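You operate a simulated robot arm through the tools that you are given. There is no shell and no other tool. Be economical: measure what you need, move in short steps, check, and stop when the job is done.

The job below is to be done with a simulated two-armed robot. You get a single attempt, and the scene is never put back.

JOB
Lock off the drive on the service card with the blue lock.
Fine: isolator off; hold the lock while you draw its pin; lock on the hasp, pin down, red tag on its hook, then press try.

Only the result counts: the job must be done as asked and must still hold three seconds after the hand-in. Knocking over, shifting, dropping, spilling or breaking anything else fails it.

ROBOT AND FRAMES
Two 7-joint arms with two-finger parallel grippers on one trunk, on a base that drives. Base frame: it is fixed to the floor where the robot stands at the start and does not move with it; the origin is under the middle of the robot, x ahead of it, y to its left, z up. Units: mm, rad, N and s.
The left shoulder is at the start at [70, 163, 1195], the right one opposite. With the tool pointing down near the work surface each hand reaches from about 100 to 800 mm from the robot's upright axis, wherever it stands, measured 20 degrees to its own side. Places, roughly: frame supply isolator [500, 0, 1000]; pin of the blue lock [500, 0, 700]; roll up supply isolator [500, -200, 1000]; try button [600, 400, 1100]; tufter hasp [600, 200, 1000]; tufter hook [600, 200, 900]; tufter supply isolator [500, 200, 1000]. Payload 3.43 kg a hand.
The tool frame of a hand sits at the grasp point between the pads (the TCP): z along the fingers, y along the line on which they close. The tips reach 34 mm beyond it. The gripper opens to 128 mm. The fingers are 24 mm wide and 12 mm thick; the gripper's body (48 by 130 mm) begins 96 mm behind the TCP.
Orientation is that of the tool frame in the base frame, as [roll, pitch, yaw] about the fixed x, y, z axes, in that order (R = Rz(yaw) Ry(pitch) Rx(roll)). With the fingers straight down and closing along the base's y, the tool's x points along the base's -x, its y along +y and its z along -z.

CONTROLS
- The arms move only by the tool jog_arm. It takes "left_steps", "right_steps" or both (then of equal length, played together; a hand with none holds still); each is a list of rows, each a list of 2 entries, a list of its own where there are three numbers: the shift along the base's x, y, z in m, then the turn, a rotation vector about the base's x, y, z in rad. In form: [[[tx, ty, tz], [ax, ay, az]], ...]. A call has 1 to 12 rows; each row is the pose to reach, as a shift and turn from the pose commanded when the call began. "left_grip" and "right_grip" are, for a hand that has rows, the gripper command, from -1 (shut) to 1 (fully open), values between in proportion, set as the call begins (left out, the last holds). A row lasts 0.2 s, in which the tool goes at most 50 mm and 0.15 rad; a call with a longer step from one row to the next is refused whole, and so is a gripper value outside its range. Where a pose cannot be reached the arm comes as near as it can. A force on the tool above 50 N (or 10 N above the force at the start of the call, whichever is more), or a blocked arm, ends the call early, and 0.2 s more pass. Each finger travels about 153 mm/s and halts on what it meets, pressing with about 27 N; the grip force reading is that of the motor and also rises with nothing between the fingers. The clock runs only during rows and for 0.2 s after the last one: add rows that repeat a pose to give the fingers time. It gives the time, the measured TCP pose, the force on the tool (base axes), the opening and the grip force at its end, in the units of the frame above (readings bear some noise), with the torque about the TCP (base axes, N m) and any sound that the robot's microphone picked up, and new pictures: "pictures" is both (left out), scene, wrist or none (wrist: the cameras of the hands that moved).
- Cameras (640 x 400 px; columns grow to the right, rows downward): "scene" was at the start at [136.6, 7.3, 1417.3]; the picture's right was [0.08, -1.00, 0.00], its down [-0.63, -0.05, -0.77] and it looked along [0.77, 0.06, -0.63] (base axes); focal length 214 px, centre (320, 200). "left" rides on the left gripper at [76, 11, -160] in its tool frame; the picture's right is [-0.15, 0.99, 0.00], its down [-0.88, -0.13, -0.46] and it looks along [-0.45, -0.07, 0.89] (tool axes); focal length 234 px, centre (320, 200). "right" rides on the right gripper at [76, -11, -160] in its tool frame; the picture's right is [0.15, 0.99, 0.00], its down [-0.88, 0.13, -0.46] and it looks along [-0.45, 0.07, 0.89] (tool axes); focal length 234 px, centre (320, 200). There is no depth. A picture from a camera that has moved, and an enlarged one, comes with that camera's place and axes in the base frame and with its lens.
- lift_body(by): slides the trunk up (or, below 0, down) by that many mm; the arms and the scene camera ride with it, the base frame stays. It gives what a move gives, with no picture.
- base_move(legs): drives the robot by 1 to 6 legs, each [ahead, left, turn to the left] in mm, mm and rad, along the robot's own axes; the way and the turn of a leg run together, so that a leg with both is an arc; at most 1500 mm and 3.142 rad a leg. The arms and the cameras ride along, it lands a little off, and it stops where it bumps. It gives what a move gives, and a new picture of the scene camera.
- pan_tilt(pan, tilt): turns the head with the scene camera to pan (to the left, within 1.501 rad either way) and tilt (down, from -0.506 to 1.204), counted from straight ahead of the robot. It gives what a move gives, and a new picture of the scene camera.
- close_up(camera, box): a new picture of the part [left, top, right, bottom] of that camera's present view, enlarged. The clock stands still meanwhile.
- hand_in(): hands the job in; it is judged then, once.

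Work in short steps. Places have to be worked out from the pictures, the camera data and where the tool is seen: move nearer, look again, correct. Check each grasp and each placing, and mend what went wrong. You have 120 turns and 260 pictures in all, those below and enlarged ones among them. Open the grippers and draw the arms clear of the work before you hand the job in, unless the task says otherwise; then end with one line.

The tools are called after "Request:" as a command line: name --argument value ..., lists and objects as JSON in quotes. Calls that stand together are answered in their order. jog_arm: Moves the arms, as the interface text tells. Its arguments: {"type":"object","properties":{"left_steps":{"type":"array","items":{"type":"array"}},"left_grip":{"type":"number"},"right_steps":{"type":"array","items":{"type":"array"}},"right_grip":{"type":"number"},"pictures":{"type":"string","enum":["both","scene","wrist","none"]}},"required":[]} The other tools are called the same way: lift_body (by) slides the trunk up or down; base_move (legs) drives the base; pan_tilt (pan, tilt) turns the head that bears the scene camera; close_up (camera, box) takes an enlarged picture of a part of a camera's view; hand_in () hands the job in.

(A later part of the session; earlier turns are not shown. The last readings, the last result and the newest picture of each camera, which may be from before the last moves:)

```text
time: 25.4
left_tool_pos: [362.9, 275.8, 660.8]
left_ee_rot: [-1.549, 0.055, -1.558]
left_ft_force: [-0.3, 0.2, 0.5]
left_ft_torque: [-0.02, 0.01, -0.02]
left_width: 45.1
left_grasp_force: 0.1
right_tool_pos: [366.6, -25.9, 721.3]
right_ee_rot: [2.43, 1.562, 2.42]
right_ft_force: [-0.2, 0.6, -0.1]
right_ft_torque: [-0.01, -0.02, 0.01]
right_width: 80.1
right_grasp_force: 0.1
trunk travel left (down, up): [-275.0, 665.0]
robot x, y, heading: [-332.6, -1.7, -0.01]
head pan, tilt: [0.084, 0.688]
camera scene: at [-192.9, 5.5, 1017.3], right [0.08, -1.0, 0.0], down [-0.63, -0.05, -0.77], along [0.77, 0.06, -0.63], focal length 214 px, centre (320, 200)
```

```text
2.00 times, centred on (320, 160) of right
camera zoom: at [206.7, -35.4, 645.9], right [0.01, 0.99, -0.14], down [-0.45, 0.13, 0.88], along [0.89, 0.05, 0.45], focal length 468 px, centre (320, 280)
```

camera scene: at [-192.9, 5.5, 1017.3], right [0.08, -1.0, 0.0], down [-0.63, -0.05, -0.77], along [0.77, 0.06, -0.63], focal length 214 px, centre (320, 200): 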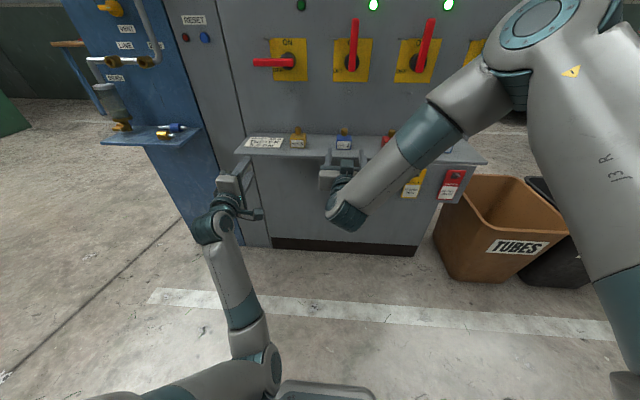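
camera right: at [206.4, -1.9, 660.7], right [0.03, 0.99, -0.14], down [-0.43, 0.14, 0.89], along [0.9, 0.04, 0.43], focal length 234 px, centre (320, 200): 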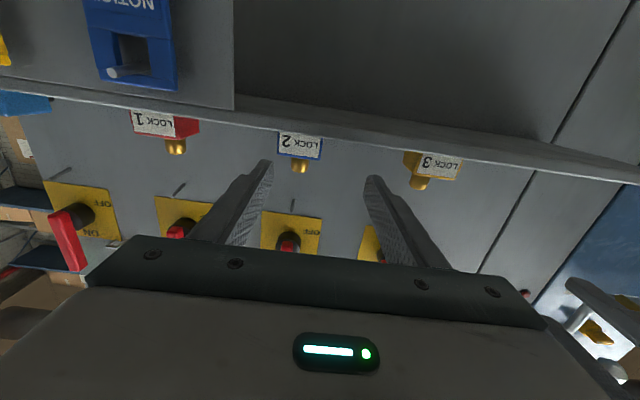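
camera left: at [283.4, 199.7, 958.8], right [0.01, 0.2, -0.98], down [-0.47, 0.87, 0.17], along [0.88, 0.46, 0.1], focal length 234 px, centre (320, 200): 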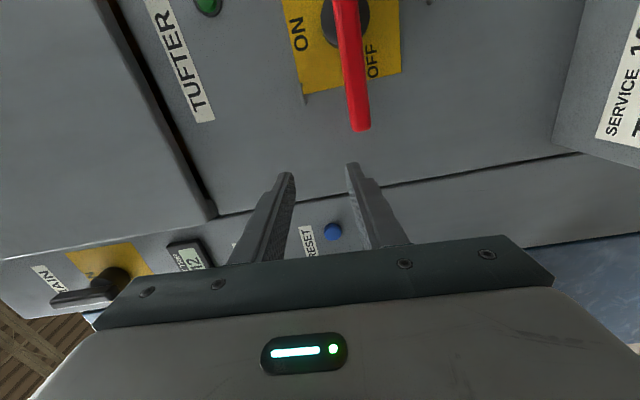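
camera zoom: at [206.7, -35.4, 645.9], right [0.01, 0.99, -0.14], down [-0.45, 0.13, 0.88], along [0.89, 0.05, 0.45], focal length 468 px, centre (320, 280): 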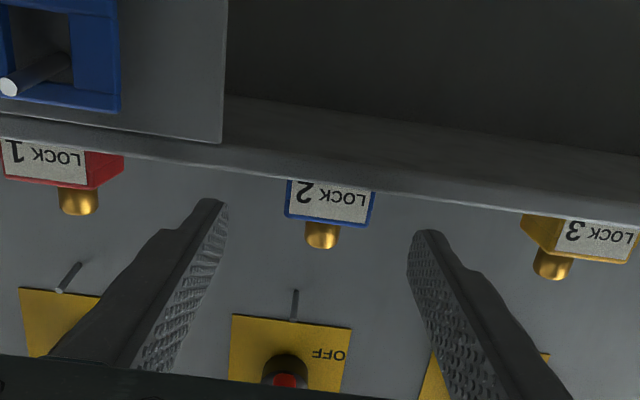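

Shelf is z≈702, lock body z 702–734, x 460–505, y centre −22. I'll slide the right hand forward straddling the body at z≈718.

Request:
jog_arm --right_steps '[[[0.03, 0.004, -0.003], [0, 0, 0]], [[0.06, 0.004, -0.003], [0, 0, 0]], [[0.09, 0.004, -0.003], [0, 0, 0]], [[0.113, 0.004, -0.003], [0, 0, 0]], [[0.113, 0.004, -0.003], [0, 0, 0]]]' --pictures "none"

Request:
close_up --camera "scene" --box '[310, 115, 378, 165]'

```text
time: 26.6
left_tool_pos: [362.5, 276.5, 661.6]
left_ee_rot: [-1.549, 0.057, -1.559]
left_ft_force: [0.6, 0.0, -0.1]
left_ft_torque: [0.01, 0.05, -0.01]
left_width: 44.8
left_grasp_force: 0.0
right_tool_pos: [479.8, -21.0, 719.5]
right_ee_rot: [2.449, 1.562, 2.438]
right_ft_force: [-0.2, -0.2, -0.5]
right_ft_torque: [0.03, -0.01, 0.02]
right_width: 80.1
right_grasp_force: 0.1
trunk travel left (down, up): [-275.0, 665.0]
robot x, y, heading: [-330.4, -1.9, -0.007]
head pan, tilt: [0.084, 0.688]
```

```text
8.00 times, centred on (344, 140) of scene
camera zoom: at [-192.9, 5.5, 1017.3], right [0.08, -1.0, 0.0], down [-0.63, -0.05, -0.77], along [0.77, 0.06, -0.63], focal length 1716 px, centre (128, 680)
```

zoom: 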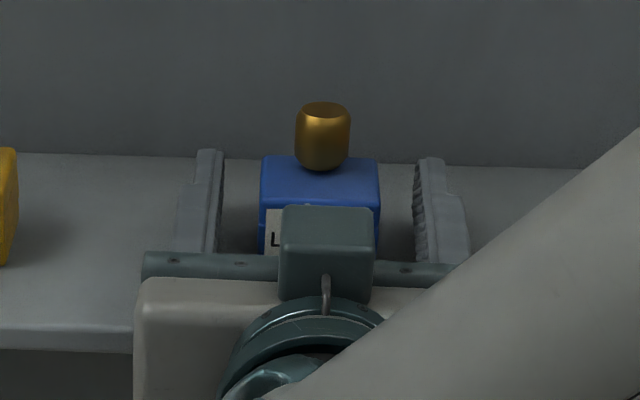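

Well aligned. Closing on the body.

Request:
jog_arm --right_steps '[[[0, 0, 0], [0, 0, 0]], [[0, 0, 0], [0, 0, 0]], [[0, 0, 0], [0, 0, 0]]]' --right_grip -1 --pictures "none"

Request:
jog_arm --right_steps '[[[0, 0, 0.02], [0, 0, 0]], [[0, 0, 0.05], [0, 0, 0]], [[-0.03, 0, 0.08], [0, 0, 0]], [[-0.06, 0, 0.11], [0, 0, 0]], [[-0.06, 0, 0.12], [0, 0, 0]]]'

Request:
close_up --camera "right" --box '[200, 60, 440, 260]'

```text
time: 27.4
left_tool_pos: [362.1, 276.6, 661.7]
left_ee_rot: [-1.548, 0.057, -1.558]
left_ft_force: [-0.4, 0.6, 0.5]
left_ft_torque: [-0.01, 0.01, 0.0]
left_width: 44.6
left_grasp_force: 0.1
right_tool_pos: [480.3, -21.9, 719.0]
right_ee_rot: [2.454, 1.563, 2.444]
right_ft_force: [0.7, 0.1, 1.0]
right_ft_torque: [-0.07, 0.01, 0.0]
right_width: 47.8
right_grasp_force: 26.6
trunk travel left (down, up): [-275.0, 665.0]
robot x, y, heading: [-331.7, 2.4, -0.008]
head pan, tilt: [0.084, 0.688]
```

```text
time: 28.6
left_tool_pos: [361.8, 276.0, 661.2]
left_ee_rot: [-1.548, 0.056, -1.56]
left_ft_force: [0.0, 0.1, 0.1]
left_ft_torque: [0.03, 0.01, -0.03]
left_width: 45.0
left_grasp_force: 0.1
right_tool_pos: [419.4, -21.5, 836.0]
right_ee_rot: [2.441, 1.561, 2.428]
right_ft_force: [-0.5, 0.0, 0.6]
right_ft_torque: [0.0, 0.02, 0.02]
right_width: 0.0
right_grasp_force: 27.4
trunk travel left (down, up): [-275.0, 665.0]
robot x, y, heading: [-328.3, 1.1, -0.009]
head pan, tilt: [0.084, 0.688]
camera scene: at [-193.0, 5.4, 1017.3], right [0.08, -1.0, 0.0], down [-0.63, -0.05, -0.77], along [0.77, 0.06, -0.63], focal length 214 px, centre (320, 200)
camera right: at [258.9, -32.0, 762.9], right [0.01, 0.99, -0.14], down [-0.45, 0.13, 0.88], along [0.89, 0.05, 0.45], focal length 234 px, centre (320, 200)
```

scene: 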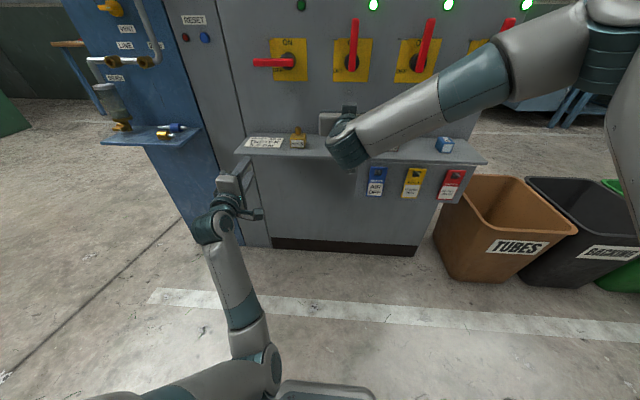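
right: 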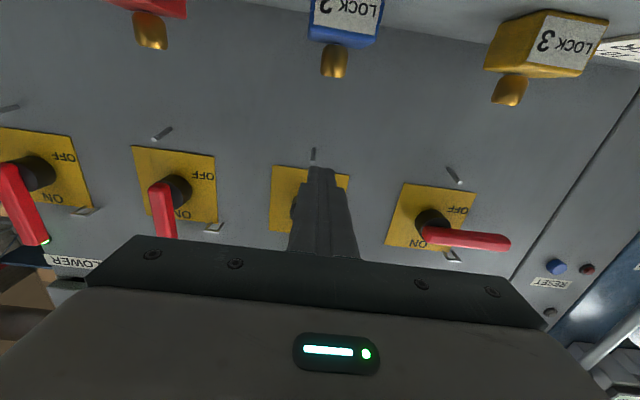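

```text
2.00 times, centred on (320, 160) of right
camera zoom: at [258.9, -32.0, 762.9], right [0.01, 0.99, -0.14], down [-0.45, 0.13, 0.88], along [0.89, 0.05, 0.45], focal length 468 px, centre (320, 280)
```

zoom: 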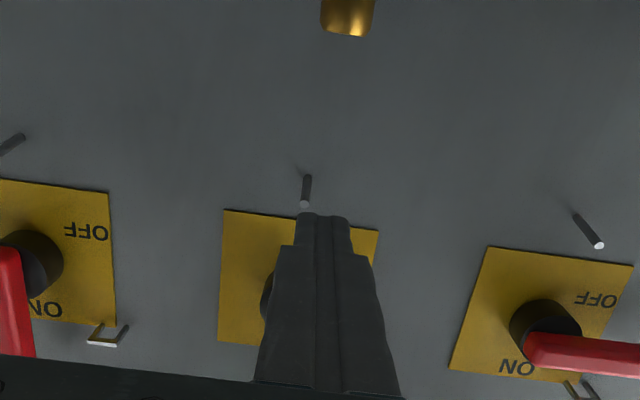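

The lock slipped out of the grip. I'll check it is still standing where it was.

Request:
close_up --camera "right" --box '[280, 0, 400, 90]'

Request:
close_up --camera "left" --box '[0, 0, 640, 400]'

```text
4.44 times, centred on (340, 45) of right
camera zoom: at [258.9, -32.0, 762.9], right [0.01, 0.99, -0.14], down [-0.45, 0.13, 0.88], along [0.89, 0.05, 0.45], focal length 1041 px, centre (231, 889)
```

zoom: 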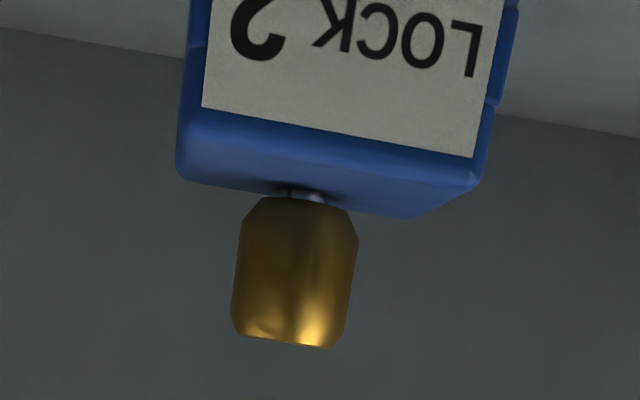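

```text
1.00 times, centred on (320, 200) of left (not enlarged: the box is as wide or as high as the picture)
camera zoom: at [204.2, 199.8, 642.6], right [0.02, 0.2, -0.98], down [-0.47, 0.87, 0.17], along [0.88, 0.46, 0.11], focal length 234 px, centre (320, 200)
```

zoom: 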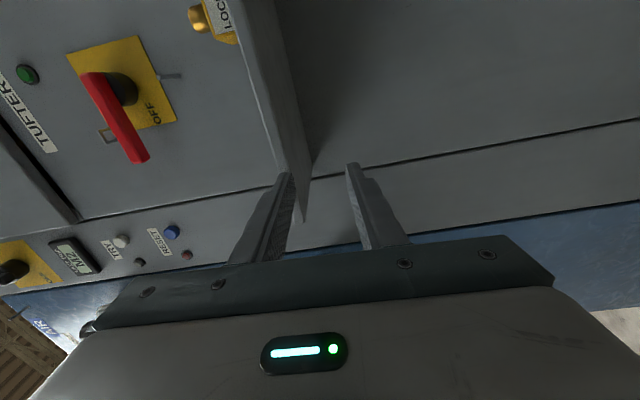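

Request:
jog_arm --right_steps '[[[-0.02, -0.04, 0], [0, 0, 0]], [[-0.04, -0.08, 0], [0, 0, 0]], [[-0.05, -0.12, 0], [0, 0, 0]]]' --right_grip 0.25 --pictures "none"

Request:
close_up --camera "scene" --box '[310, 115, 378, 165]'

```text
time: 29.4
left_tool_pos: [361.2, 277.9, 662.1]
left_ee_rot: [-1.549, 0.055, -1.556]
left_ft_force: [-0.2, -0.8, 0.5]
left_ft_torque: [0.0, -0.01, -0.04]
left_width: 44.8
left_grasp_force: 0.1
right_tool_pos: [369.5, -139.2, 838.8]
right_ee_rot: [2.417, 1.564, 2.402]
right_ft_force: [0.1, -0.2, 0.0]
right_ft_torque: [0.03, -0.01, -0.04]
right_width: 79.8
right_grasp_force: 0.2
trunk travel left (down, up): [-275.0, 665.0]
robot x, y, heading: [-327.2, -0.2, -0.01]
head pan, tilt: [0.084, 0.688]
```

```text
8.00 times, centred on (344, 140) of scene
camera zoom: at [-194.3, 7.3, 1017.5], right [0.08, -1.0, 0.0], down [-0.63, -0.05, -0.77], along [0.77, 0.06, -0.63], focal length 1716 px, centre (128, 680)
```

zoom: 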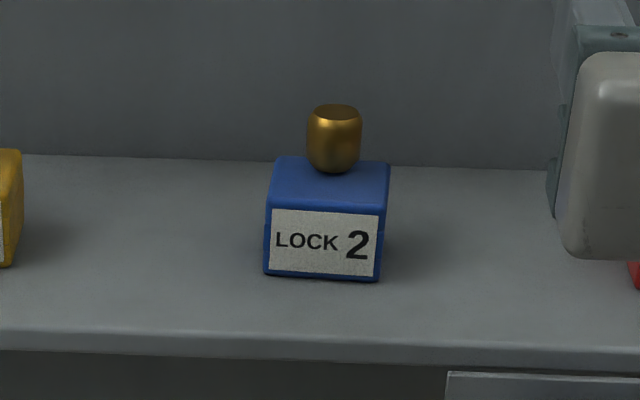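

The lock is loose and only shifted a few mm with a slight turn. I'll regrip a bit deeper and lower, and lift slowly, checking. First back in front of it.

Request:
jog_arm --right_steps '[[[0, 0.04, -0.02], [0, 0, -0.04]], [[0, 0.08, -0.05], [0, 0, -0.08]], [[0, 0.113, -0.08], [0, 0, -0.11]], [[0, 0.115, -0.115], [0, 0, -0.12]], [[0, 0.115, -0.122], [0, 0, -0.12]], [[0.04, 0.115, -0.122], [0, 0, -0.12]], [[0.08, 0.115, -0.122], [0, 0, -0.12]], [[0.118, 0.115, -0.122], [0, 0, -0.12]], [[0.118, 0.115, -0.122], [0, 0, -0.12]]]' --pictures "none"

Request:
close_up --camera "scene" --box '[310, 115, 378, 165]'

```text
time: 31.4
left_tool_pos: [362.8, 277.0, 660.2]
left_ee_rot: [-1.547, 0.057, -1.558]
left_ft_force: [-0.2, 0.1, -0.5]
left_ft_torque: [0.0, 0.01, 0.02]
left_width: 44.9
left_grasp_force: 0.1
right_tool_pos: [491.5, -26.7, 715.5]
right_ee_rot: [2.467, 1.561, 2.336]
right_ft_force: [-0.4, 0.3, 0.0]
right_ft_torque: [0.0, 0.04, 0.0]
right_width: 80.2
right_grasp_force: 0.1
trunk travel left (down, up): [-275.0, 665.0]
robot x, y, heading: [-328.5, -2.6, -0.012]
head pan, tilt: [0.084, 0.688]
```

```text
8.00 times, centred on (344, 140) of scene
camera zoom: at [-192.8, 5.5, 1017.3], right [0.08, -1.0, 0.0], down [-0.63, -0.05, -0.77], along [0.77, 0.06, -0.63], focal length 1716 px, centre (128, 680)
```

zoom: 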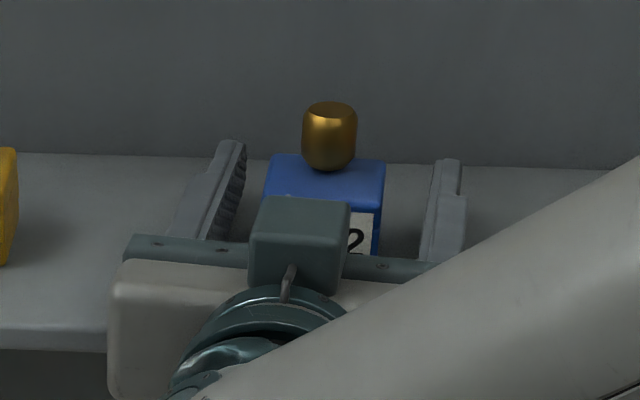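

The lock's yaw is smaller than I turned for; I'll straighten half-way, close fully with time to settle, then lift just 8 mm slowly.

Request:
jog_arm --right_steps '[[[0, 0.002, 0], [0, 0, 0.06]], [[0, 0.002, 0], [0, 0, 0.06]]]' --pictures "none"

Request:
jog_arm --right_steps '[[[0, 0, 0], [0, 0, 0]], [[0, 0, 0], [0, 0, 0]], [[0, 0, 0], [0, 0, 0]], [[0, 0, 0], [0, 0, 0]]]' --right_grip -1 --pictures "none"

Request:
jog_arm --right_steps '[[[0, 0, 0.002], [0, 0, 0]], [[0, 0, 0.004], [0, 0, 0]], [[0, 0, 0.006], [0, 0, 0]], [[0, 0, 0.008], [0, 0, 0]]]' --pictures "none"

Request:
close_up --camera "scene" --box '[310, 115, 378, 165]'

```text
time: 32.0
left_tool_pos: [362.0, 275.8, 660.9]
left_ee_rot: [-1.548, 0.055, -1.558]
left_ft_force: [0.9, 0.5, 0.3]
left_ft_torque: [0.01, -0.03, 0.02]
left_width: 44.6
left_grasp_force: 0.0
right_tool_pos: [488.9, -25.2, 717.1]
right_ee_rot: [2.409, 1.562, 2.338]
right_ft_force: [-0.2, 0.3, 0.3]
right_ft_torque: [0.01, -0.01, 0.01]
right_width: 80.3
right_grasp_force: 0.0
trunk travel left (down, up): [-275.0, 665.0]
robot x, y, heading: [-327.8, -4.7, -0.004]
head pan, tilt: [0.084, 0.688]
```

```text
time: 33.0
left_tool_pos: [361.9, 275.6, 661.4]
left_ee_rot: [-1.548, 0.055, -1.558]
left_ft_force: [-1.0, -0.5, -0.6]
left_ft_torque: [-0.03, 0.01, 0.03]
left_width: 44.6
left_grasp_force: 0.1
right_tool_pos: [490.2, -26.3, 716.6]
right_ee_rot: [2.406, 1.561, 2.334]
right_ft_force: [-1.5, 0.3, 1.4]
right_ft_torque: [-0.09, 0.02, 0.0]
right_width: 47.9
right_grasp_force: 26.5
trunk travel left (down, up): [-275.0, 665.0]
robot x, y, heading: [-332.3, 0.5, -0.004]
head pan, tilt: [0.084, 0.688]
```

```text
time: 34.0
left_tool_pos: [362.1, 276.7, 661.2]
left_ee_rot: [-1.549, 0.054, -1.559]
left_ft_force: [0.8, 0.0, -0.1]
left_ft_torque: [0.01, 0.01, -0.01]
left_width: 44.9
left_grasp_force: 0.1
right_tool_pos: [490.0, -25.2, 723.7]
right_ee_rot: [2.432, 1.562, 2.362]
right_ft_force: [-0.6, 0.0, -2.4]
right_ft_torque: [0.01, -0.02, -0.02]
right_width: 47.9
right_grasp_force: 27.0
trunk travel left (down, up): [-275.0, 665.0]
robot x, y, heading: [-327.4, -0.0, -0.008]
head pan, tilt: [0.084, 0.688]
```

```text
8.00 times, centred on (344, 140) of scene
camera zoom: at [-192.7, 5.4, 1017.2], right [0.08, -1.0, 0.0], down [-0.63, -0.05, -0.77], along [0.77, 0.06, -0.63], focal length 1716 px, centre (128, 680)
```

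zoom: 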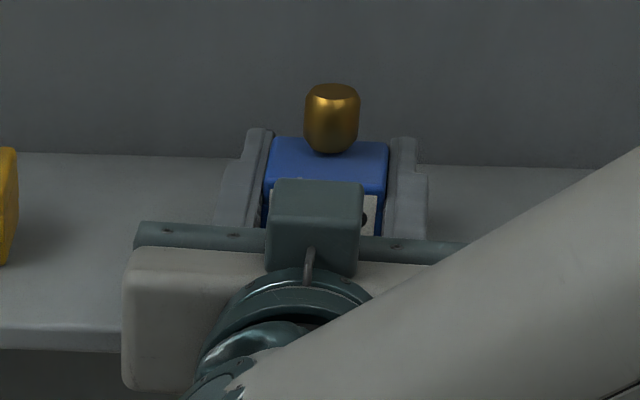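

Lock is held (≈2.4 N weight). I'll lift and retract it slowly, then raise the trunk so both hands can meet comfortably in the open.

Request:
jog_arm --right_steps '[[[0, 0, 0.006], [0, 0, 0]], [[0, 0, 0.014], [0, 0, 0]], [[0, 0, 0.022], [0, 0, 0]], [[-0.006, 0, 0.03], [0, 0, 0]], [[-0.012, 0, 0.036], [0, 0, 0]], [[-0.02, 0, 0.042], [0, 0, 0]], [[-0.028, 0, 0.046], [0, 0, 0]], [[-0.036, 0, 0.05], [0, 0, 0]], [[-0.044, 0, 0.05], [0, 0, 0]], [[-0.052, 0, 0.05], [0, 0, 0]], [[-0.06, 0, 0.05], [0, 0, 0]]]' --pictures "none"

Request:
lift_body --by 230

Request:
close_up --camera "right" --box '[160, 50, 480, 250]'

```text
time: 36.4
left_tool_pos: [361.9, 276.0, 661.7]
left_ee_rot: [-1.549, 0.055, -1.559]
left_ft_force: [-0.8, -0.2, -0.8]
left_ft_torque: [0.01, 0.0, 0.0]
left_width: 44.6
left_grasp_force: 0.2
right_tool_pos: [429.9, -24.4, 773.9]
right_ee_rot: [2.455, 1.563, 2.383]
right_ft_force: [-0.4, -0.4, -1.7]
right_ft_torque: [0.01, -0.04, 0.0]
right_width: 48.0
right_grasp_force: 27.2
trunk travel left (down, up): [-275.0, 665.0]
robot x, y, heading: [-328.7, 3.6, -0.005]
head pan, tilt: [0.084, 0.688]
```

```text
time: 38.9
left_tool_pos: [362.2, 276.5, 890.5]
left_ee_rot: [-1.552, 0.056, -1.559]
left_ft_force: [-0.9, 0.3, 0.2]
left_ft_torque: [0.01, 0.0, -0.01]
left_width: 44.7
left_grasp_force: 0.0
right_tool_pos: [430.6, -25.3, 1003.4]
right_ee_rot: [2.486, 1.561, 2.414]
right_ft_force: [0.2, 0.0, -2.8]
right_ft_torque: [-0.01, -0.05, -0.04]
right_width: 48.3
right_grasp_force: 26.3
trunk travel left (down, up): [-505.0, 435.0]
robot x, y, heading: [-326.5, -1.7, -0.004]
head pan, tilt: [0.084, 0.688]
```

```text
2.00 times, centred on (320, 150) of right
camera zoom: at [269.1, -25.1, 928.9], right [0.07, 0.99, -0.14], down [-0.44, 0.16, 0.88], along [0.9, 0.0, 0.44], focal length 468 px, centre (320, 300)
```

zoom: 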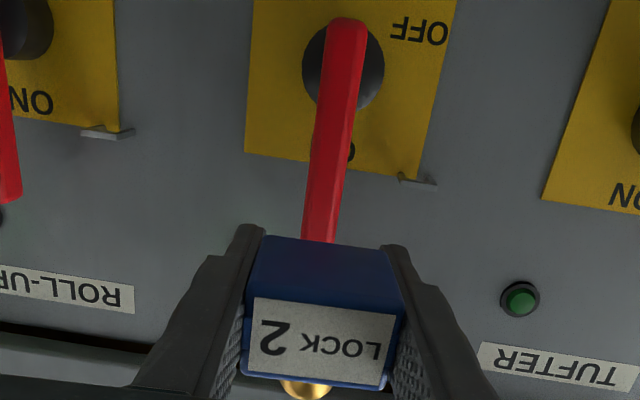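

The lock is firm. Now I turn the left hand to point down at a staging place up to the left of the lock.

Request:
jog_arm --left_steps '[[[0.0, 0.0, 0.02], [0.085, 0.085, -0.085]], [[0.0, 0.0, 0.04], [0.17, 0.17, -0.17]], [[0.0, 0.0, 0.06], [0.255, 0.255, -0.255]], [[0.0, 0.0, 0.08], [0.34, 0.34, -0.34]], [[0.0, 0.0, 0.1], [0.425, 0.425, -0.425]], [[0.0, 0.0, 0.12], [0.51, 0.51, -0.51]], [[0.0, 0.0, 0.14], [0.595, 0.595, -0.595]], [[0.0, 0.0, 0.16], [0.68, 0.68, -0.68]], [[0.01, -0.01, 0.18], [0.765, 0.765, -0.765]], [[0.02, -0.02, 0.2], [0.85, 0.85, -0.85]], [[0.03, -0.03, 0.22], [0.935, 0.935, -0.935]], [[0.04, -0.04, 0.24], [1.02, 1.02, -1.02]]]'

```text
time: 41.5
left_tool_pos: [403.0, 233.4, 1133.5]
left_ee_rot: [-2.923, 0.19, -2.988]
left_ft_force: [0.4, -0.2, -0.6]
left_ft_torque: [0.01, 0.01, 0.01]
left_width: 44.9
left_grasp_force: 0.0
right_tool_pos: [428.3, -26.9, 1005.4]
right_ee_rot: [2.303, 1.56, 2.23]
right_ft_force: [-0.2, -0.4, -1.3]
right_ft_torque: [0.01, -0.05, 0.01]
right_width: 48.1
right_grasp_force: 26.9
trunk travel left (down, up): [-505.0, 435.0]
robot x, y, heading: [-330.3, -0.6, -0.007]
head pan, tilt: [0.084, 0.688]
camera scene: at [-193.0, 3.6, 1247.2], right [0.08, -1.0, 0.0], down [-0.63, -0.05, -0.77], along [0.77, 0.06, -0.63], focal length 214 px, centre (320, 200)
camera left: at [293.6, 262.8, 1269.2], right [0.03, 0.98, -0.18], down [0.77, 0.09, 0.63], along [0.64, -0.16, -0.75], focal length 234 px, centre (320, 200)
```

scene: 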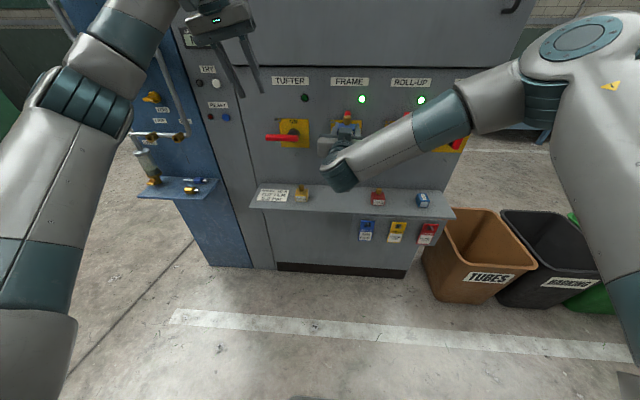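
left: 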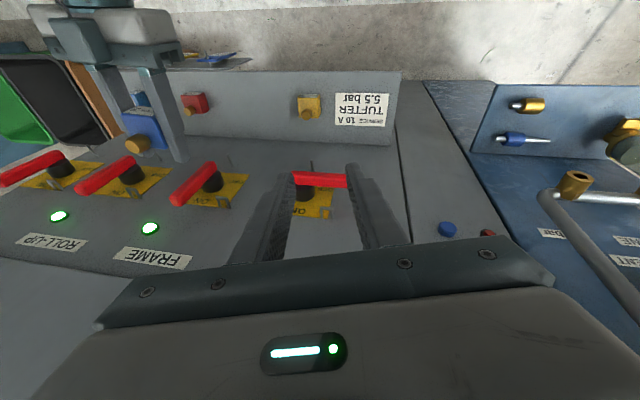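

Nearly pointing down. I'll finish the turn and stage the left hand over the knob with ~60 mm opening, well above it.

Request:
jog_arm --left_steps '[[[0.005, -0.04, 0.0], [0.07, 0.07, -0.07]], [[0.01, -0.08, 0.0], [0.14, 0.14, -0.14]], [[0.015, -0.125, 0.0], [0.189, 0.189, -0.189]], [[0.02, -0.17, 0.0], [0.189, 0.189, -0.189]], [[0.025, -0.215, 0.0], [0.189, 0.189, -0.189]], [[0.029, -0.258, -0.005], [0.189, 0.189, -0.189]], [[0.029, -0.258, -0.01], [0.189, 0.189, -0.189]]]' --left_grip -0.06

Request:
close_up --camera "left" --box '[200, 60, 440, 260]'

Request:
close_up --camera "scene" --box '[290, 60, 390, 170]'

```text
time: 43.1
left_tool_pos: [397.8, -7.2, 1114.0]
left_ee_rot: [-3.119, 0.01, 3.089]
left_ft_force: [0.6, 0.8, 0.1]
left_ft_torque: [-0.04, 0.0, -0.04]
left_width: 60.1
left_grasp_force: 0.0
left hand out of reach, approached as far as the arm can: row 4, 5, 6, 7
right_tool_pos: [428.6, -24.7, 1005.0]
right_ee_rot: [2.5, 1.562, 2.428]
right_ft_force: [0.4, 1.5, -2.5]
right_ft_torque: [-0.02, -0.02, -0.01]
right_width: 47.6
right_grasp_force: 26.9
trunk travel left (down, up): [-505.0, 435.0]
robot x, y, heading: [-329.6, 2.7, -0.002]
head pan, tilt: [0.084, 0.688]
camera scene: at [-192.6, 5.8, 1247.3], right [0.08, -1.0, 0.0], down [-0.63, -0.05, -0.77], along [0.77, 0.06, -0.63], focal length 214 px, centre (320, 200)
camera left: at [322.0, 12.7, 1272.4], right [0.2, 0.98, -0.02], down [0.87, -0.17, 0.47], along [0.46, -0.11, -0.88], focal length 234 px, centre (320, 200)
```

scene: 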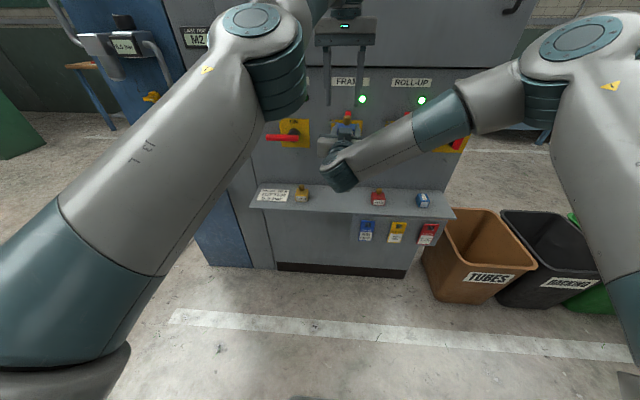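
left: 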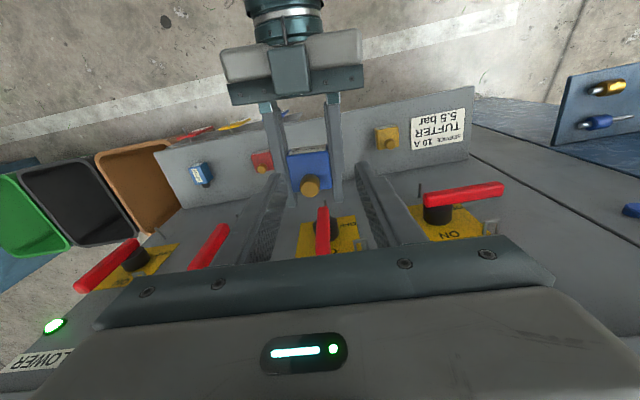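

```text
2.00 times, centred on (320, 160) of left
camera zoom: at [322.0, 12.7, 1272.4], right [0.2, 0.98, -0.02], down [0.87, -0.17, 0.47], along [0.46, -0.11, -0.88], focal length 468 px, centre (320, 280)
```

zoom: 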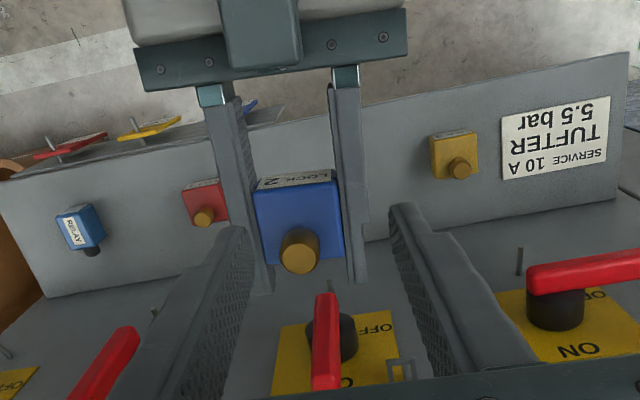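

```text
3.64 times, centred on (340, 115) of scene
camera zoom: at [-192.6, 5.8, 1247.3], right [0.08, -1.0, 0.0], down [-0.63, -0.05, -0.77], along [0.77, 0.06, -0.63], focal length 780 px, centre (247, 509)
```

zoom: 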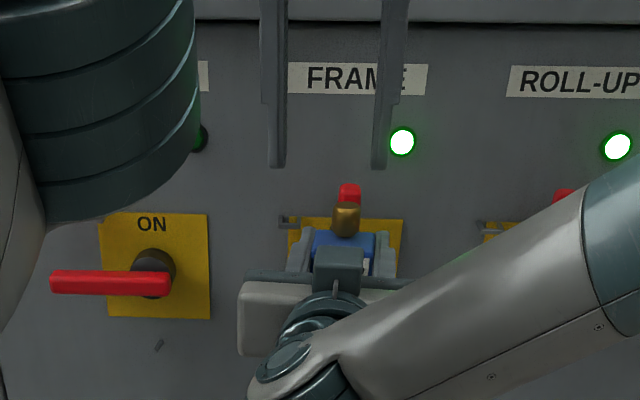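

The left arm is at its reach limit up here. I'll bring the lock slowly down, nearer and to the left.

Request:
jog_arm --right_steps '[[[-0.002, 0.003, -0.006], [0, 0, 0]], [[-0.005, 0.007, -0.016], [0, 0, 0]], [[-0.008, 0.012, -0.026], [0, 0, 0]], [[-0.011, 0.017, -0.036], [0, 0, 0]], [[-0.014, 0.022, -0.046], [0, 0, 0]], [[-0.018, 0.027, -0.056], [0, 0, 0]], [[-0.022, 0.032, -0.066], [0, 0, 0]], [[-0.025, 0.037, -0.076], [0, 0, 0]], [[-0.028, 0.042, -0.086], [0, 0, 0]], [[-0.03, 0.046, -0.096], [0, 0, 0]], [[-0.03, 0.05, -0.104], [0, 0, 0]], [[-0.03, 0.05, -0.108], [0, 0, 0]]]' --pictures "none"

Request:
jog_arm --left_steps '[[[0.005, 0.015, -0.02], [0, 0, 0.01]], [[0.01, 0.03, -0.05], [0, 0, 0.03]], [[0.012, 0.033, -0.075], [0, 0, 0.05]], [[0.012, 0.033, -0.085], [0, 0, 0.05]]]' --pictures "none"

Request:
close_up --camera "left" --box '[200, 60, 440, 260]'

Request:
close_up --camera "scene" --box '[260, 80, 400, 200]'

```text
time: 45.7
left_tool_pos: [398.5, -8.1, 1113.6]
left_ee_rot: [-3.121, 0.011, 3.088]
left_ft_force: [0.6, 0.3, 0.2]
left_ft_torque: [0.0, 0.04, -0.04]
left_width: 60.0
left_grasp_force: 0.1
right_tool_pos: [398.9, 23.1, 896.5]
right_ee_rot: [2.444, 1.561, 2.371]
right_ft_force: [0.1, -0.3, -2.1]
right_ft_torque: [-0.02, -0.02, 0.02]
right_width: 47.7
right_grasp_force: 26.9
trunk travel left (down, up): [-505.0, 435.0]
robot x, y, heading: [-330.6, 0.2, -0.004]
head pan, tilt: [0.084, 0.688]
```

```text
time: 46.7
left_tool_pos: [412.6, 27.9, 1025.4]
left_ee_rot: [-3.119, 0.012, 3.141]
left_ft_force: [1.0, 1.1, 0.5]
left_ft_torque: [-0.09, 0.03, 0.01]
left_width: 60.2
left_grasp_force: 0.1
left hand out of reach, approached as far as the arm can: row 1
right_tool_pos: [399.4, 26.5, 894.9]
right_ee_rot: [2.728, 1.563, 2.657]
right_ft_force: [-0.1, 0.9, -2.3]
right_ft_torque: [0.02, -0.05, -0.07]
right_width: 47.6
right_grasp_force: 27.2
trunk travel left (down, up): [-505.0, 435.0]
robot x, y, heading: [-328.0, -0.6, -0.004]
head pan, tilt: [0.084, 0.688]
```

```text
2.00 times, centred on (320, 160) of left
camera zoom: at [336.2, 43.5, 1184.1], right [0.15, 0.99, -0.02], down [0.88, -0.12, 0.47], along [0.46, -0.09, -0.88], focal length 468 px, centre (320, 280)
```

zoom: 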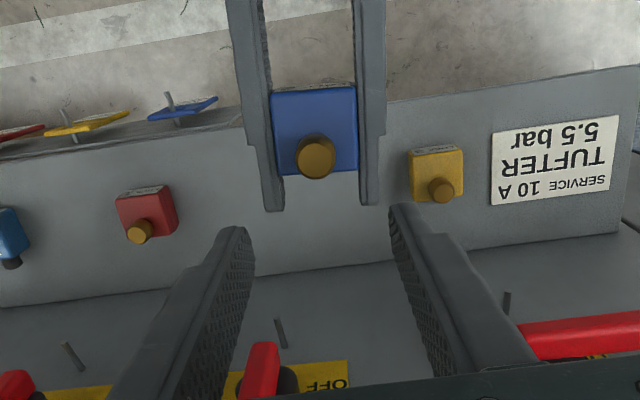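

```text
3.33 times, centred on (330, 140) of scene
camera zoom: at [-191.3, 7.2, 1247.1], right [0.08, -1.0, 0.0], down [-0.63, -0.05, -0.77], along [0.77, 0.06, -0.64], focal length 715 px, centre (287, 400)
```

zoom: 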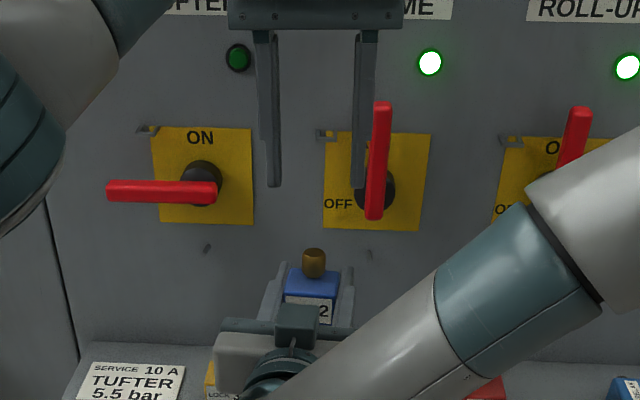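

Knob is at ≈[390,28], z 913–937. I'll move the left hand over it and down so the tips straddle the knob.

Request:
jog_arm --left_steps '[[[-0.011, 0, 0], [0, 0, 0]], [[-0.022, 0, -0.005], [0, 0, 0]], [[-0.022, 0, -0.035], [0, 0, 0]], [[-0.022, 0, -0.06], [0, 0, 0]], [[-0.022, 0, -0.073], [0, 0, 0]], [[-0.022, 0, -0.073], [0, 0, 0]]]' --pictures "none"

Request:
close_up --camera "left" --box '[240, 100, 400, 240]'

Request:
close_up --camera "scene" --box '[290, 130, 350, 180]'

```text
time: 48.1
left_tool_pos: [389.8, 27.7, 955.1]
left_ee_rot: [-3.118, 0.011, 3.136]
left_ft_force: [0.4, 0.2, -0.3]
left_ft_torque: [-0.01, 0.01, 0.02]
left_width: 60.3
left_grasp_force: 0.0
right_tool_pos: [398.4, 25.9, 895.8]
right_ee_rot: [2.454, 1.561, 2.383]
right_ft_force: [-0.8, 0.2, -2.8]
right_ft_torque: [0.01, -0.03, -0.01]
right_width: 48.0
right_grasp_force: 27.3
trunk travel left (down, up): [-505.0, 435.0]
robot x, y, heading: [-331.1, 1.4, -0.004]
head pan, tilt: [0.084, 0.688]
```

```text
2.86 times, centred on (320, 170) of left
camera zoom: at [313.2, 42.2, 1113.4], right [0.15, 0.99, -0.02], down [0.87, -0.12, 0.47], along [0.46, -0.09, -0.88], focal length 669 px, centre (320, 286)
```

zoom: 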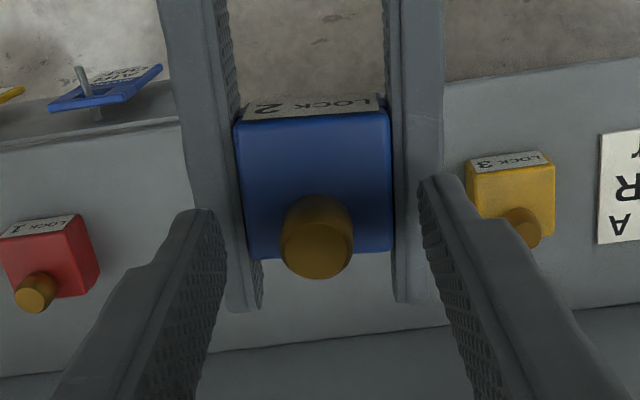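

```text
8.00 times, centred on (320, 155) of scene
camera zoom: at [-192.7, 5.5, 1247.3], right [0.08, -1.0, 0.0], down [-0.63, -0.05, -0.77], along [0.77, 0.06, -0.63], focal length 1716 px, centre (320, 560)
```

zoom: 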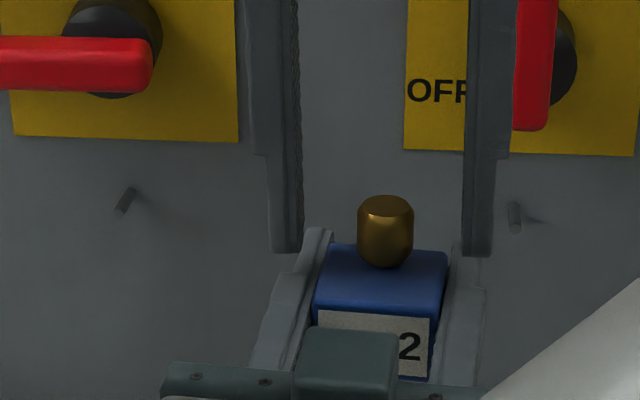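

Aligned; closing the left gripper on the knob.

Request:
jog_arm --left_steps '[[[0, 0, -0.002], [0, 0, 0]], [[0, 0, -0.002], [0, 0, 0]], [[0, 0, -0.002], [0, 0, 0]], [[0, 0, -0.002], [0, 0, 0]]]' --left_grip -1 --pictures "none"

Request:
close_up --camera "scene" --box '[290, 130, 350, 180]'

```text
time: 49.1
left_tool_pos: [389.5, 25.6, 952.6]
left_ee_rot: [-3.12, 0.012, 3.137]
left_ft_force: [-0.1, -7.4, 7.9]
left_ft_torque: [0.2, -0.01, 0.01]
left_width: 21.0
left_grasp_force: 27.0
right_tool_pos: [399.0, 25.2, 895.5]
right_ee_rot: [2.616, 1.56, 2.546]
right_ft_force: [0.2, 8.4, -10.0]
right_ft_torque: [-0.65, -0.03, -0.1]
right_width: 48.0
right_grasp_force: 26.9
trunk travel left (down, up): [-505.0, 435.0]
robot x, y, heading: [-331.3, 0.4, -0.005]
head pan, tilt: [0.084, 0.688]
```

```text
8.00 times, centred on (320, 155) of scene
camera zoom: at [-192.5, 5.5, 1247.2], right [0.08, -1.0, 0.0], down [-0.63, -0.05, -0.77], along [0.77, 0.06, -0.63], focal length 1716 px, centre (320, 560)
```

zoom: 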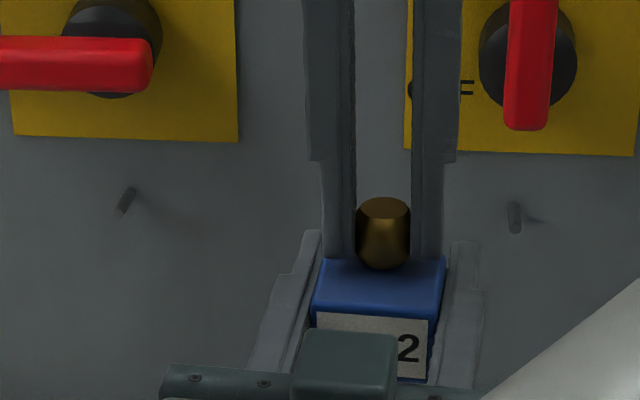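

Knob gripped (21 mm). Drawing the pin straight up slowly.

Request:
jog_arm --left_steps '[[[0, 0.001, 0.003], [0, 0, 0]], [[0, 0.001, 0.006], [0, 0, 0]], [[0, 0.001, 0.009], [0, 0, 0]], [[0, 0.001, 0.012], [0, 0, 0]], [[0, 0.001, 0.015], [0, 0, 0]], [[0, 0.001, 0.018], [0, 0, 0]]]' --pictures "none"

Request:
close_up --camera "scene" --box '[290, 130, 350, 180]'

```text
time: 50.5
left_tool_pos: [390.4, 27.3, 968.9]
left_ee_rot: [-3.119, 0.011, 3.135]
left_ft_force: [5.1, -15.2, -4.5]
left_ft_torque: [-0.22, -0.41, 0.03]
left_width: 21.0
left_grasp_force: 26.6
right_tool_pos: [397.7, 24.4, 896.9]
right_ee_rot: [2.221, 1.562, 2.15]
right_ft_force: [-5.8, 16.3, 4.4]
right_ft_torque: [-0.89, 0.01, -0.14]
right_width: 48.5
right_grasp_force: 27.1
trunk travel left (down, up): [-505.0, 435.0]
robot x, y, heading: [-330.6, -0.5, -0.006]
head pan, tilt: [0.084, 0.688]
```

```text
8.00 times, centred on (320, 155) of scene
camera zoom: at [-192.5, 5.5, 1247.2], right [0.08, -1.0, 0.0], down [-0.63, -0.05, -0.77], along [0.77, 0.06, -0.63], focal length 1716 px, centre (320, 560)
```

zoom: 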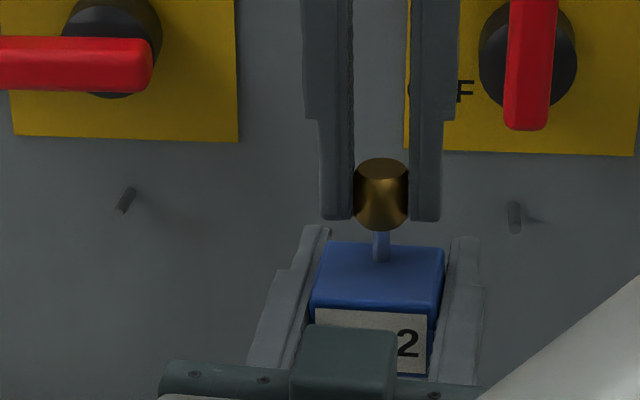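

The pin is rising. I'll relieve the sideways load and continue drawing until it stops.

Request:
jog_arm --left_steps '[[[0, -0.003, 0.002], [0, 0, 0]], [[0, -0.003, 0.005], [0, 0, 0]], [[0, -0.003, 0.008], [0, 0, 0]], [[0, -0.003, 0.01], [0, 0, 0]]]' --pictures "none"

Request:
close_up --camera "scene" --box '[290, 130, 350, 180]'

```text
time: 51.5
left_tool_pos: [389.0, 24.8, 979.5]
left_ee_rot: [-3.12, 0.011, 3.138]
left_ft_force: [-3.9, -4.6, -19.3]
left_ft_torque: [0.01, 0.23, 0.0]
left_width: 21.0
left_grasp_force: 27.2
right_tool_pos: [398.9, 23.8, 897.7]
right_ee_rot: [2.275, 1.563, 2.202]
right_ft_force: [4.6, 3.8, 15.8]
right_ft_torque: [-0.31, 0.25, -0.05]
right_width: 48.0
right_grasp_force: 26.8
trunk travel left (down, up): [-505.0, 435.0]
robot x, y, heading: [-327.8, 0.4, -0.006]
head pan, tilt: [0.084, 0.688]
```

```text
8.00 times, centred on (320, 155) of scene
camera zoom: at [-192.5, 5.5, 1247.2], right [0.08, -1.0, 0.0], down [-0.63, -0.05, -0.77], along [0.77, 0.06, -0.63], focal length 1716 px, centre (320, 560)
```

zoom: 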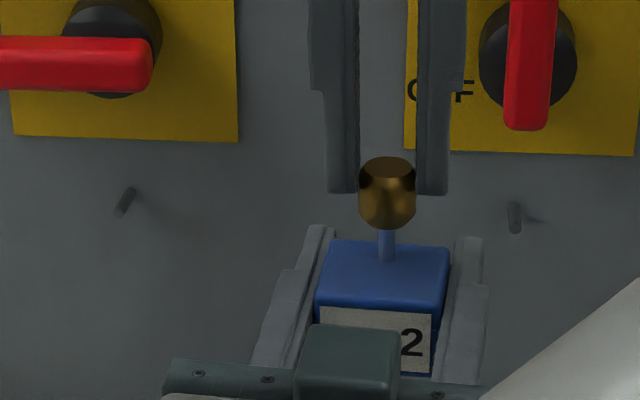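

The pin hit its stop ~16 mm up (captive). I'll release the knob, lift the left hand away and confirm the pin stays up.

Request:
jog_arm --left_steps '[[[0, 0, 0], [0, 0, 0]], [[0, 0, 0], [0, 0, 0]], [[0, 0, 0.03], [0, 0, 0]], [[0, 0.02, 0.07], [0, 0, 0]], [[-0.01, 0.06, 0.1], [0, 0, 0]], [[-0.02, 0.1, 0.1], [0, 0, 0]]]' --left_grip -0.1 --pictures "wrist"

Request:
close_up --camera "scene" --box '[290, 130, 350, 180]'

```text
refused: row 5 steps farther than a row can; nothing moved
```

```text
8.00 times, centred on (320, 155) of scene
camera zoom: at [-192.5, 5.5, 1247.2], right [0.08, -1.0, 0.0], down [-0.63, -0.05, -0.77], along [0.77, 0.06, -0.63], focal length 1716 px, centre (320, 560)
```

zoom: 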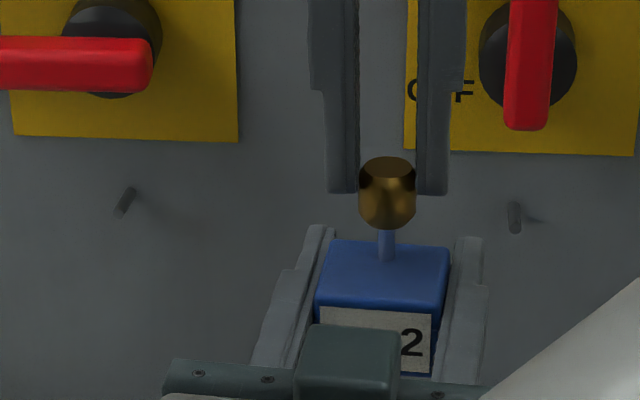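

A row was too long; repeating with smaller steps.

Request:
jog_arm --left_steps '[[[0, 0, 0], [0, 0, 0]], [[0, 0, 0], [0, 0, 0]], [[0, 0, 0.03], [0, 0, 0]], [[0, 0.02, 0.07], [0, 0, 0]], [[-0.01, 0.05, 0.1], [0, 0, 0]], [[-0.02, 0.09, 0.1], [0, 0, 0]]]' --left_grip -0.1 --pictures "wrist"

Request:
close_up --camera "scene" --box '[290, 130, 350, 180]'

Request:
close_up --camera "right" --box '[240, 120, 400, 260]'

```text
time: 52.9
left_tool_pos: [370.4, 115.8, 1079.9]
left_ee_rot: [-3.118, 0.01, 3.139]
left_ft_force: [-0.8, 0.6, -0.1]
left_ft_torque: [-0.06, -0.01, 0.0]
left_width: 57.9
left_grasp_force: 0.0
right_tool_pos: [397.9, 25.0, 896.5]
right_ee_rot: [2.683, 1.564, 2.611]
right_ft_force: [-0.3, 0.6, -2.5]
right_ft_torque: [-0.01, -0.04, -0.06]
right_width: 48.1
right_grasp_force: 27.2
trunk travel left (down, up): [-505.0, 435.0]
robot x, y, heading: [-329.8, -6.7, -0.004]
head pan, tilt: [0.084, 0.688]
camera left: at [293.9, 131.5, 1238.4], right [0.15, 0.99, -0.02], down [0.87, -0.12, 0.47], along [0.46, -0.09, -0.88], focal length 234 px, centre (320, 200)
```

left: 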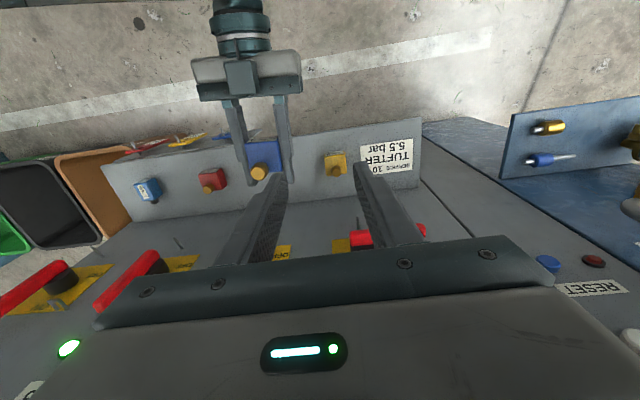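

```text
8.00 times, centred on (320, 155) of scene
camera zoom: at [-192.2, 7.9, 1247.2], right [0.08, -1.0, 0.0], down [-0.63, -0.05, -0.77], along [0.77, 0.06, -0.63], focal length 1716 px, centre (320, 560)
```

zoom: 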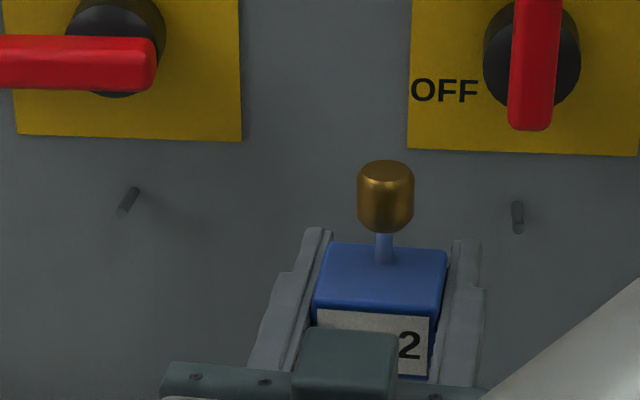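

```text
2.86 times, centred on (320, 190) of right
camera zoom: at [238.1, 26.5, 821.2], right [0.07, 0.99, -0.14], down [-0.44, 0.16, 0.88], along [0.9, 0.0, 0.44], focal length 669 px, centre (320, 229)
```

zoom: 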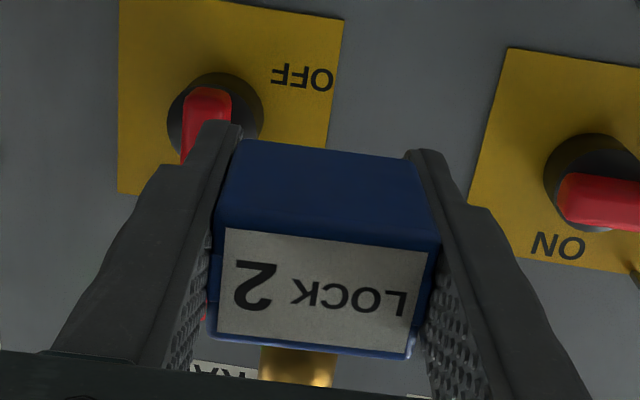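

The pin stays drawn. To learn where the hasp enters the body, I'll look closely at the side of the similar yellow lock and the blue lock, and at the tufter hasp.

Request:
close_up --camera "scene" --box '[288, 178, 316, 206]'

Request:
close_up --camera "left" --box '[300, 140, 360, 185]'

Request:
close_up --camera "left" --box '[190, 160, 240, 200]'

Request:
close_up --camera "right" --box '[380, 150, 480, 260]'

```text
14.29 times, centred on (302, 192) of scene
camera zoom: at [-192.2, 7.9, 1247.2], right [0.08, -1.0, 0.0], down [-0.63, -0.05, -0.77], along [0.77, 0.06, -0.63], focal length 3064 px, centre (577, 314)
```

zoom: 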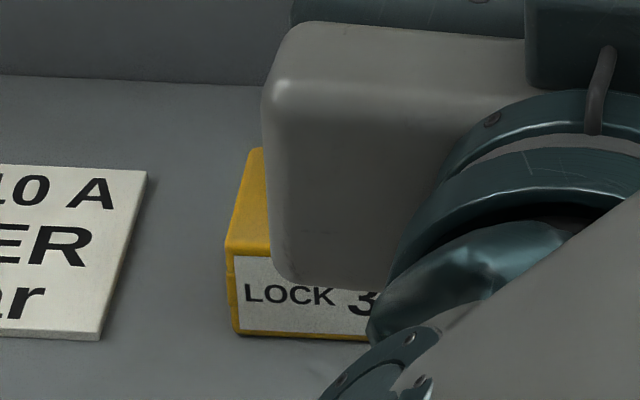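

```text
8.89 times, centred on (330, 162) of left
camera zoom: at [293.9, 131.5, 1238.4], right [0.15, 0.99, -0.02], down [0.87, -0.12, 0.47], along [0.46, -0.09, -0.88], focal length 2082 px, centre (231, 533)
```

zoom: 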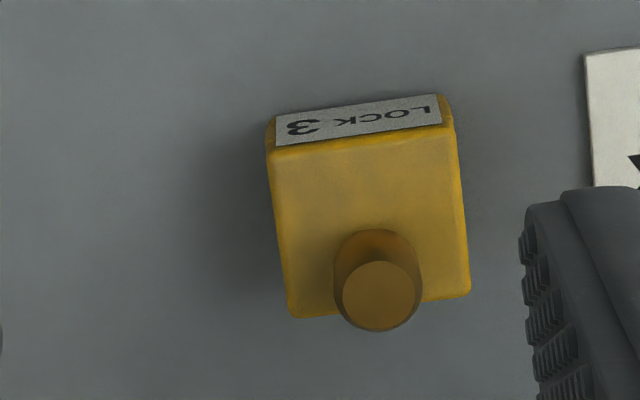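

```text
10.00 times, centred on (215, 180) of left
camera zoom: at [293.9, 131.5, 1238.4], right [0.15, 0.99, -0.02], down [0.87, -0.12, 0.47], along [0.46, -0.09, -0.88], focal length 2342 px, centre (1370, 400)
```

zoom: 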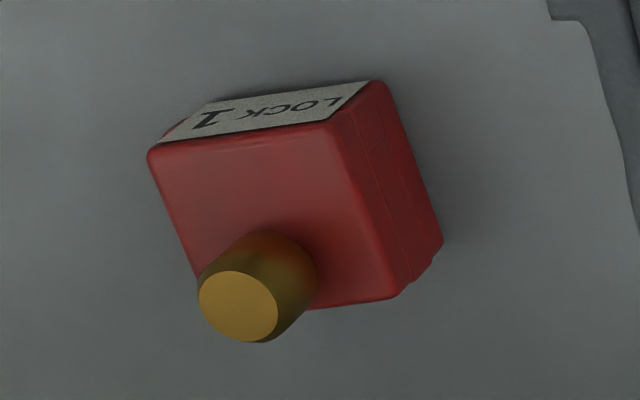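

```text
3.64 times, centred on (430, 205) of right
camera zoom: at [238.1, 26.5, 821.2], right [0.07, 0.99, -0.14], down [-0.44, 0.16, 0.88], along [0.9, 0.0, 0.44], focal length 852 px, centre (-80, 182)
```

zoom: 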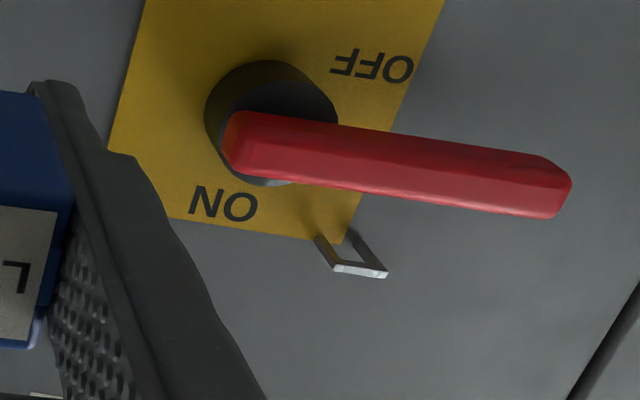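

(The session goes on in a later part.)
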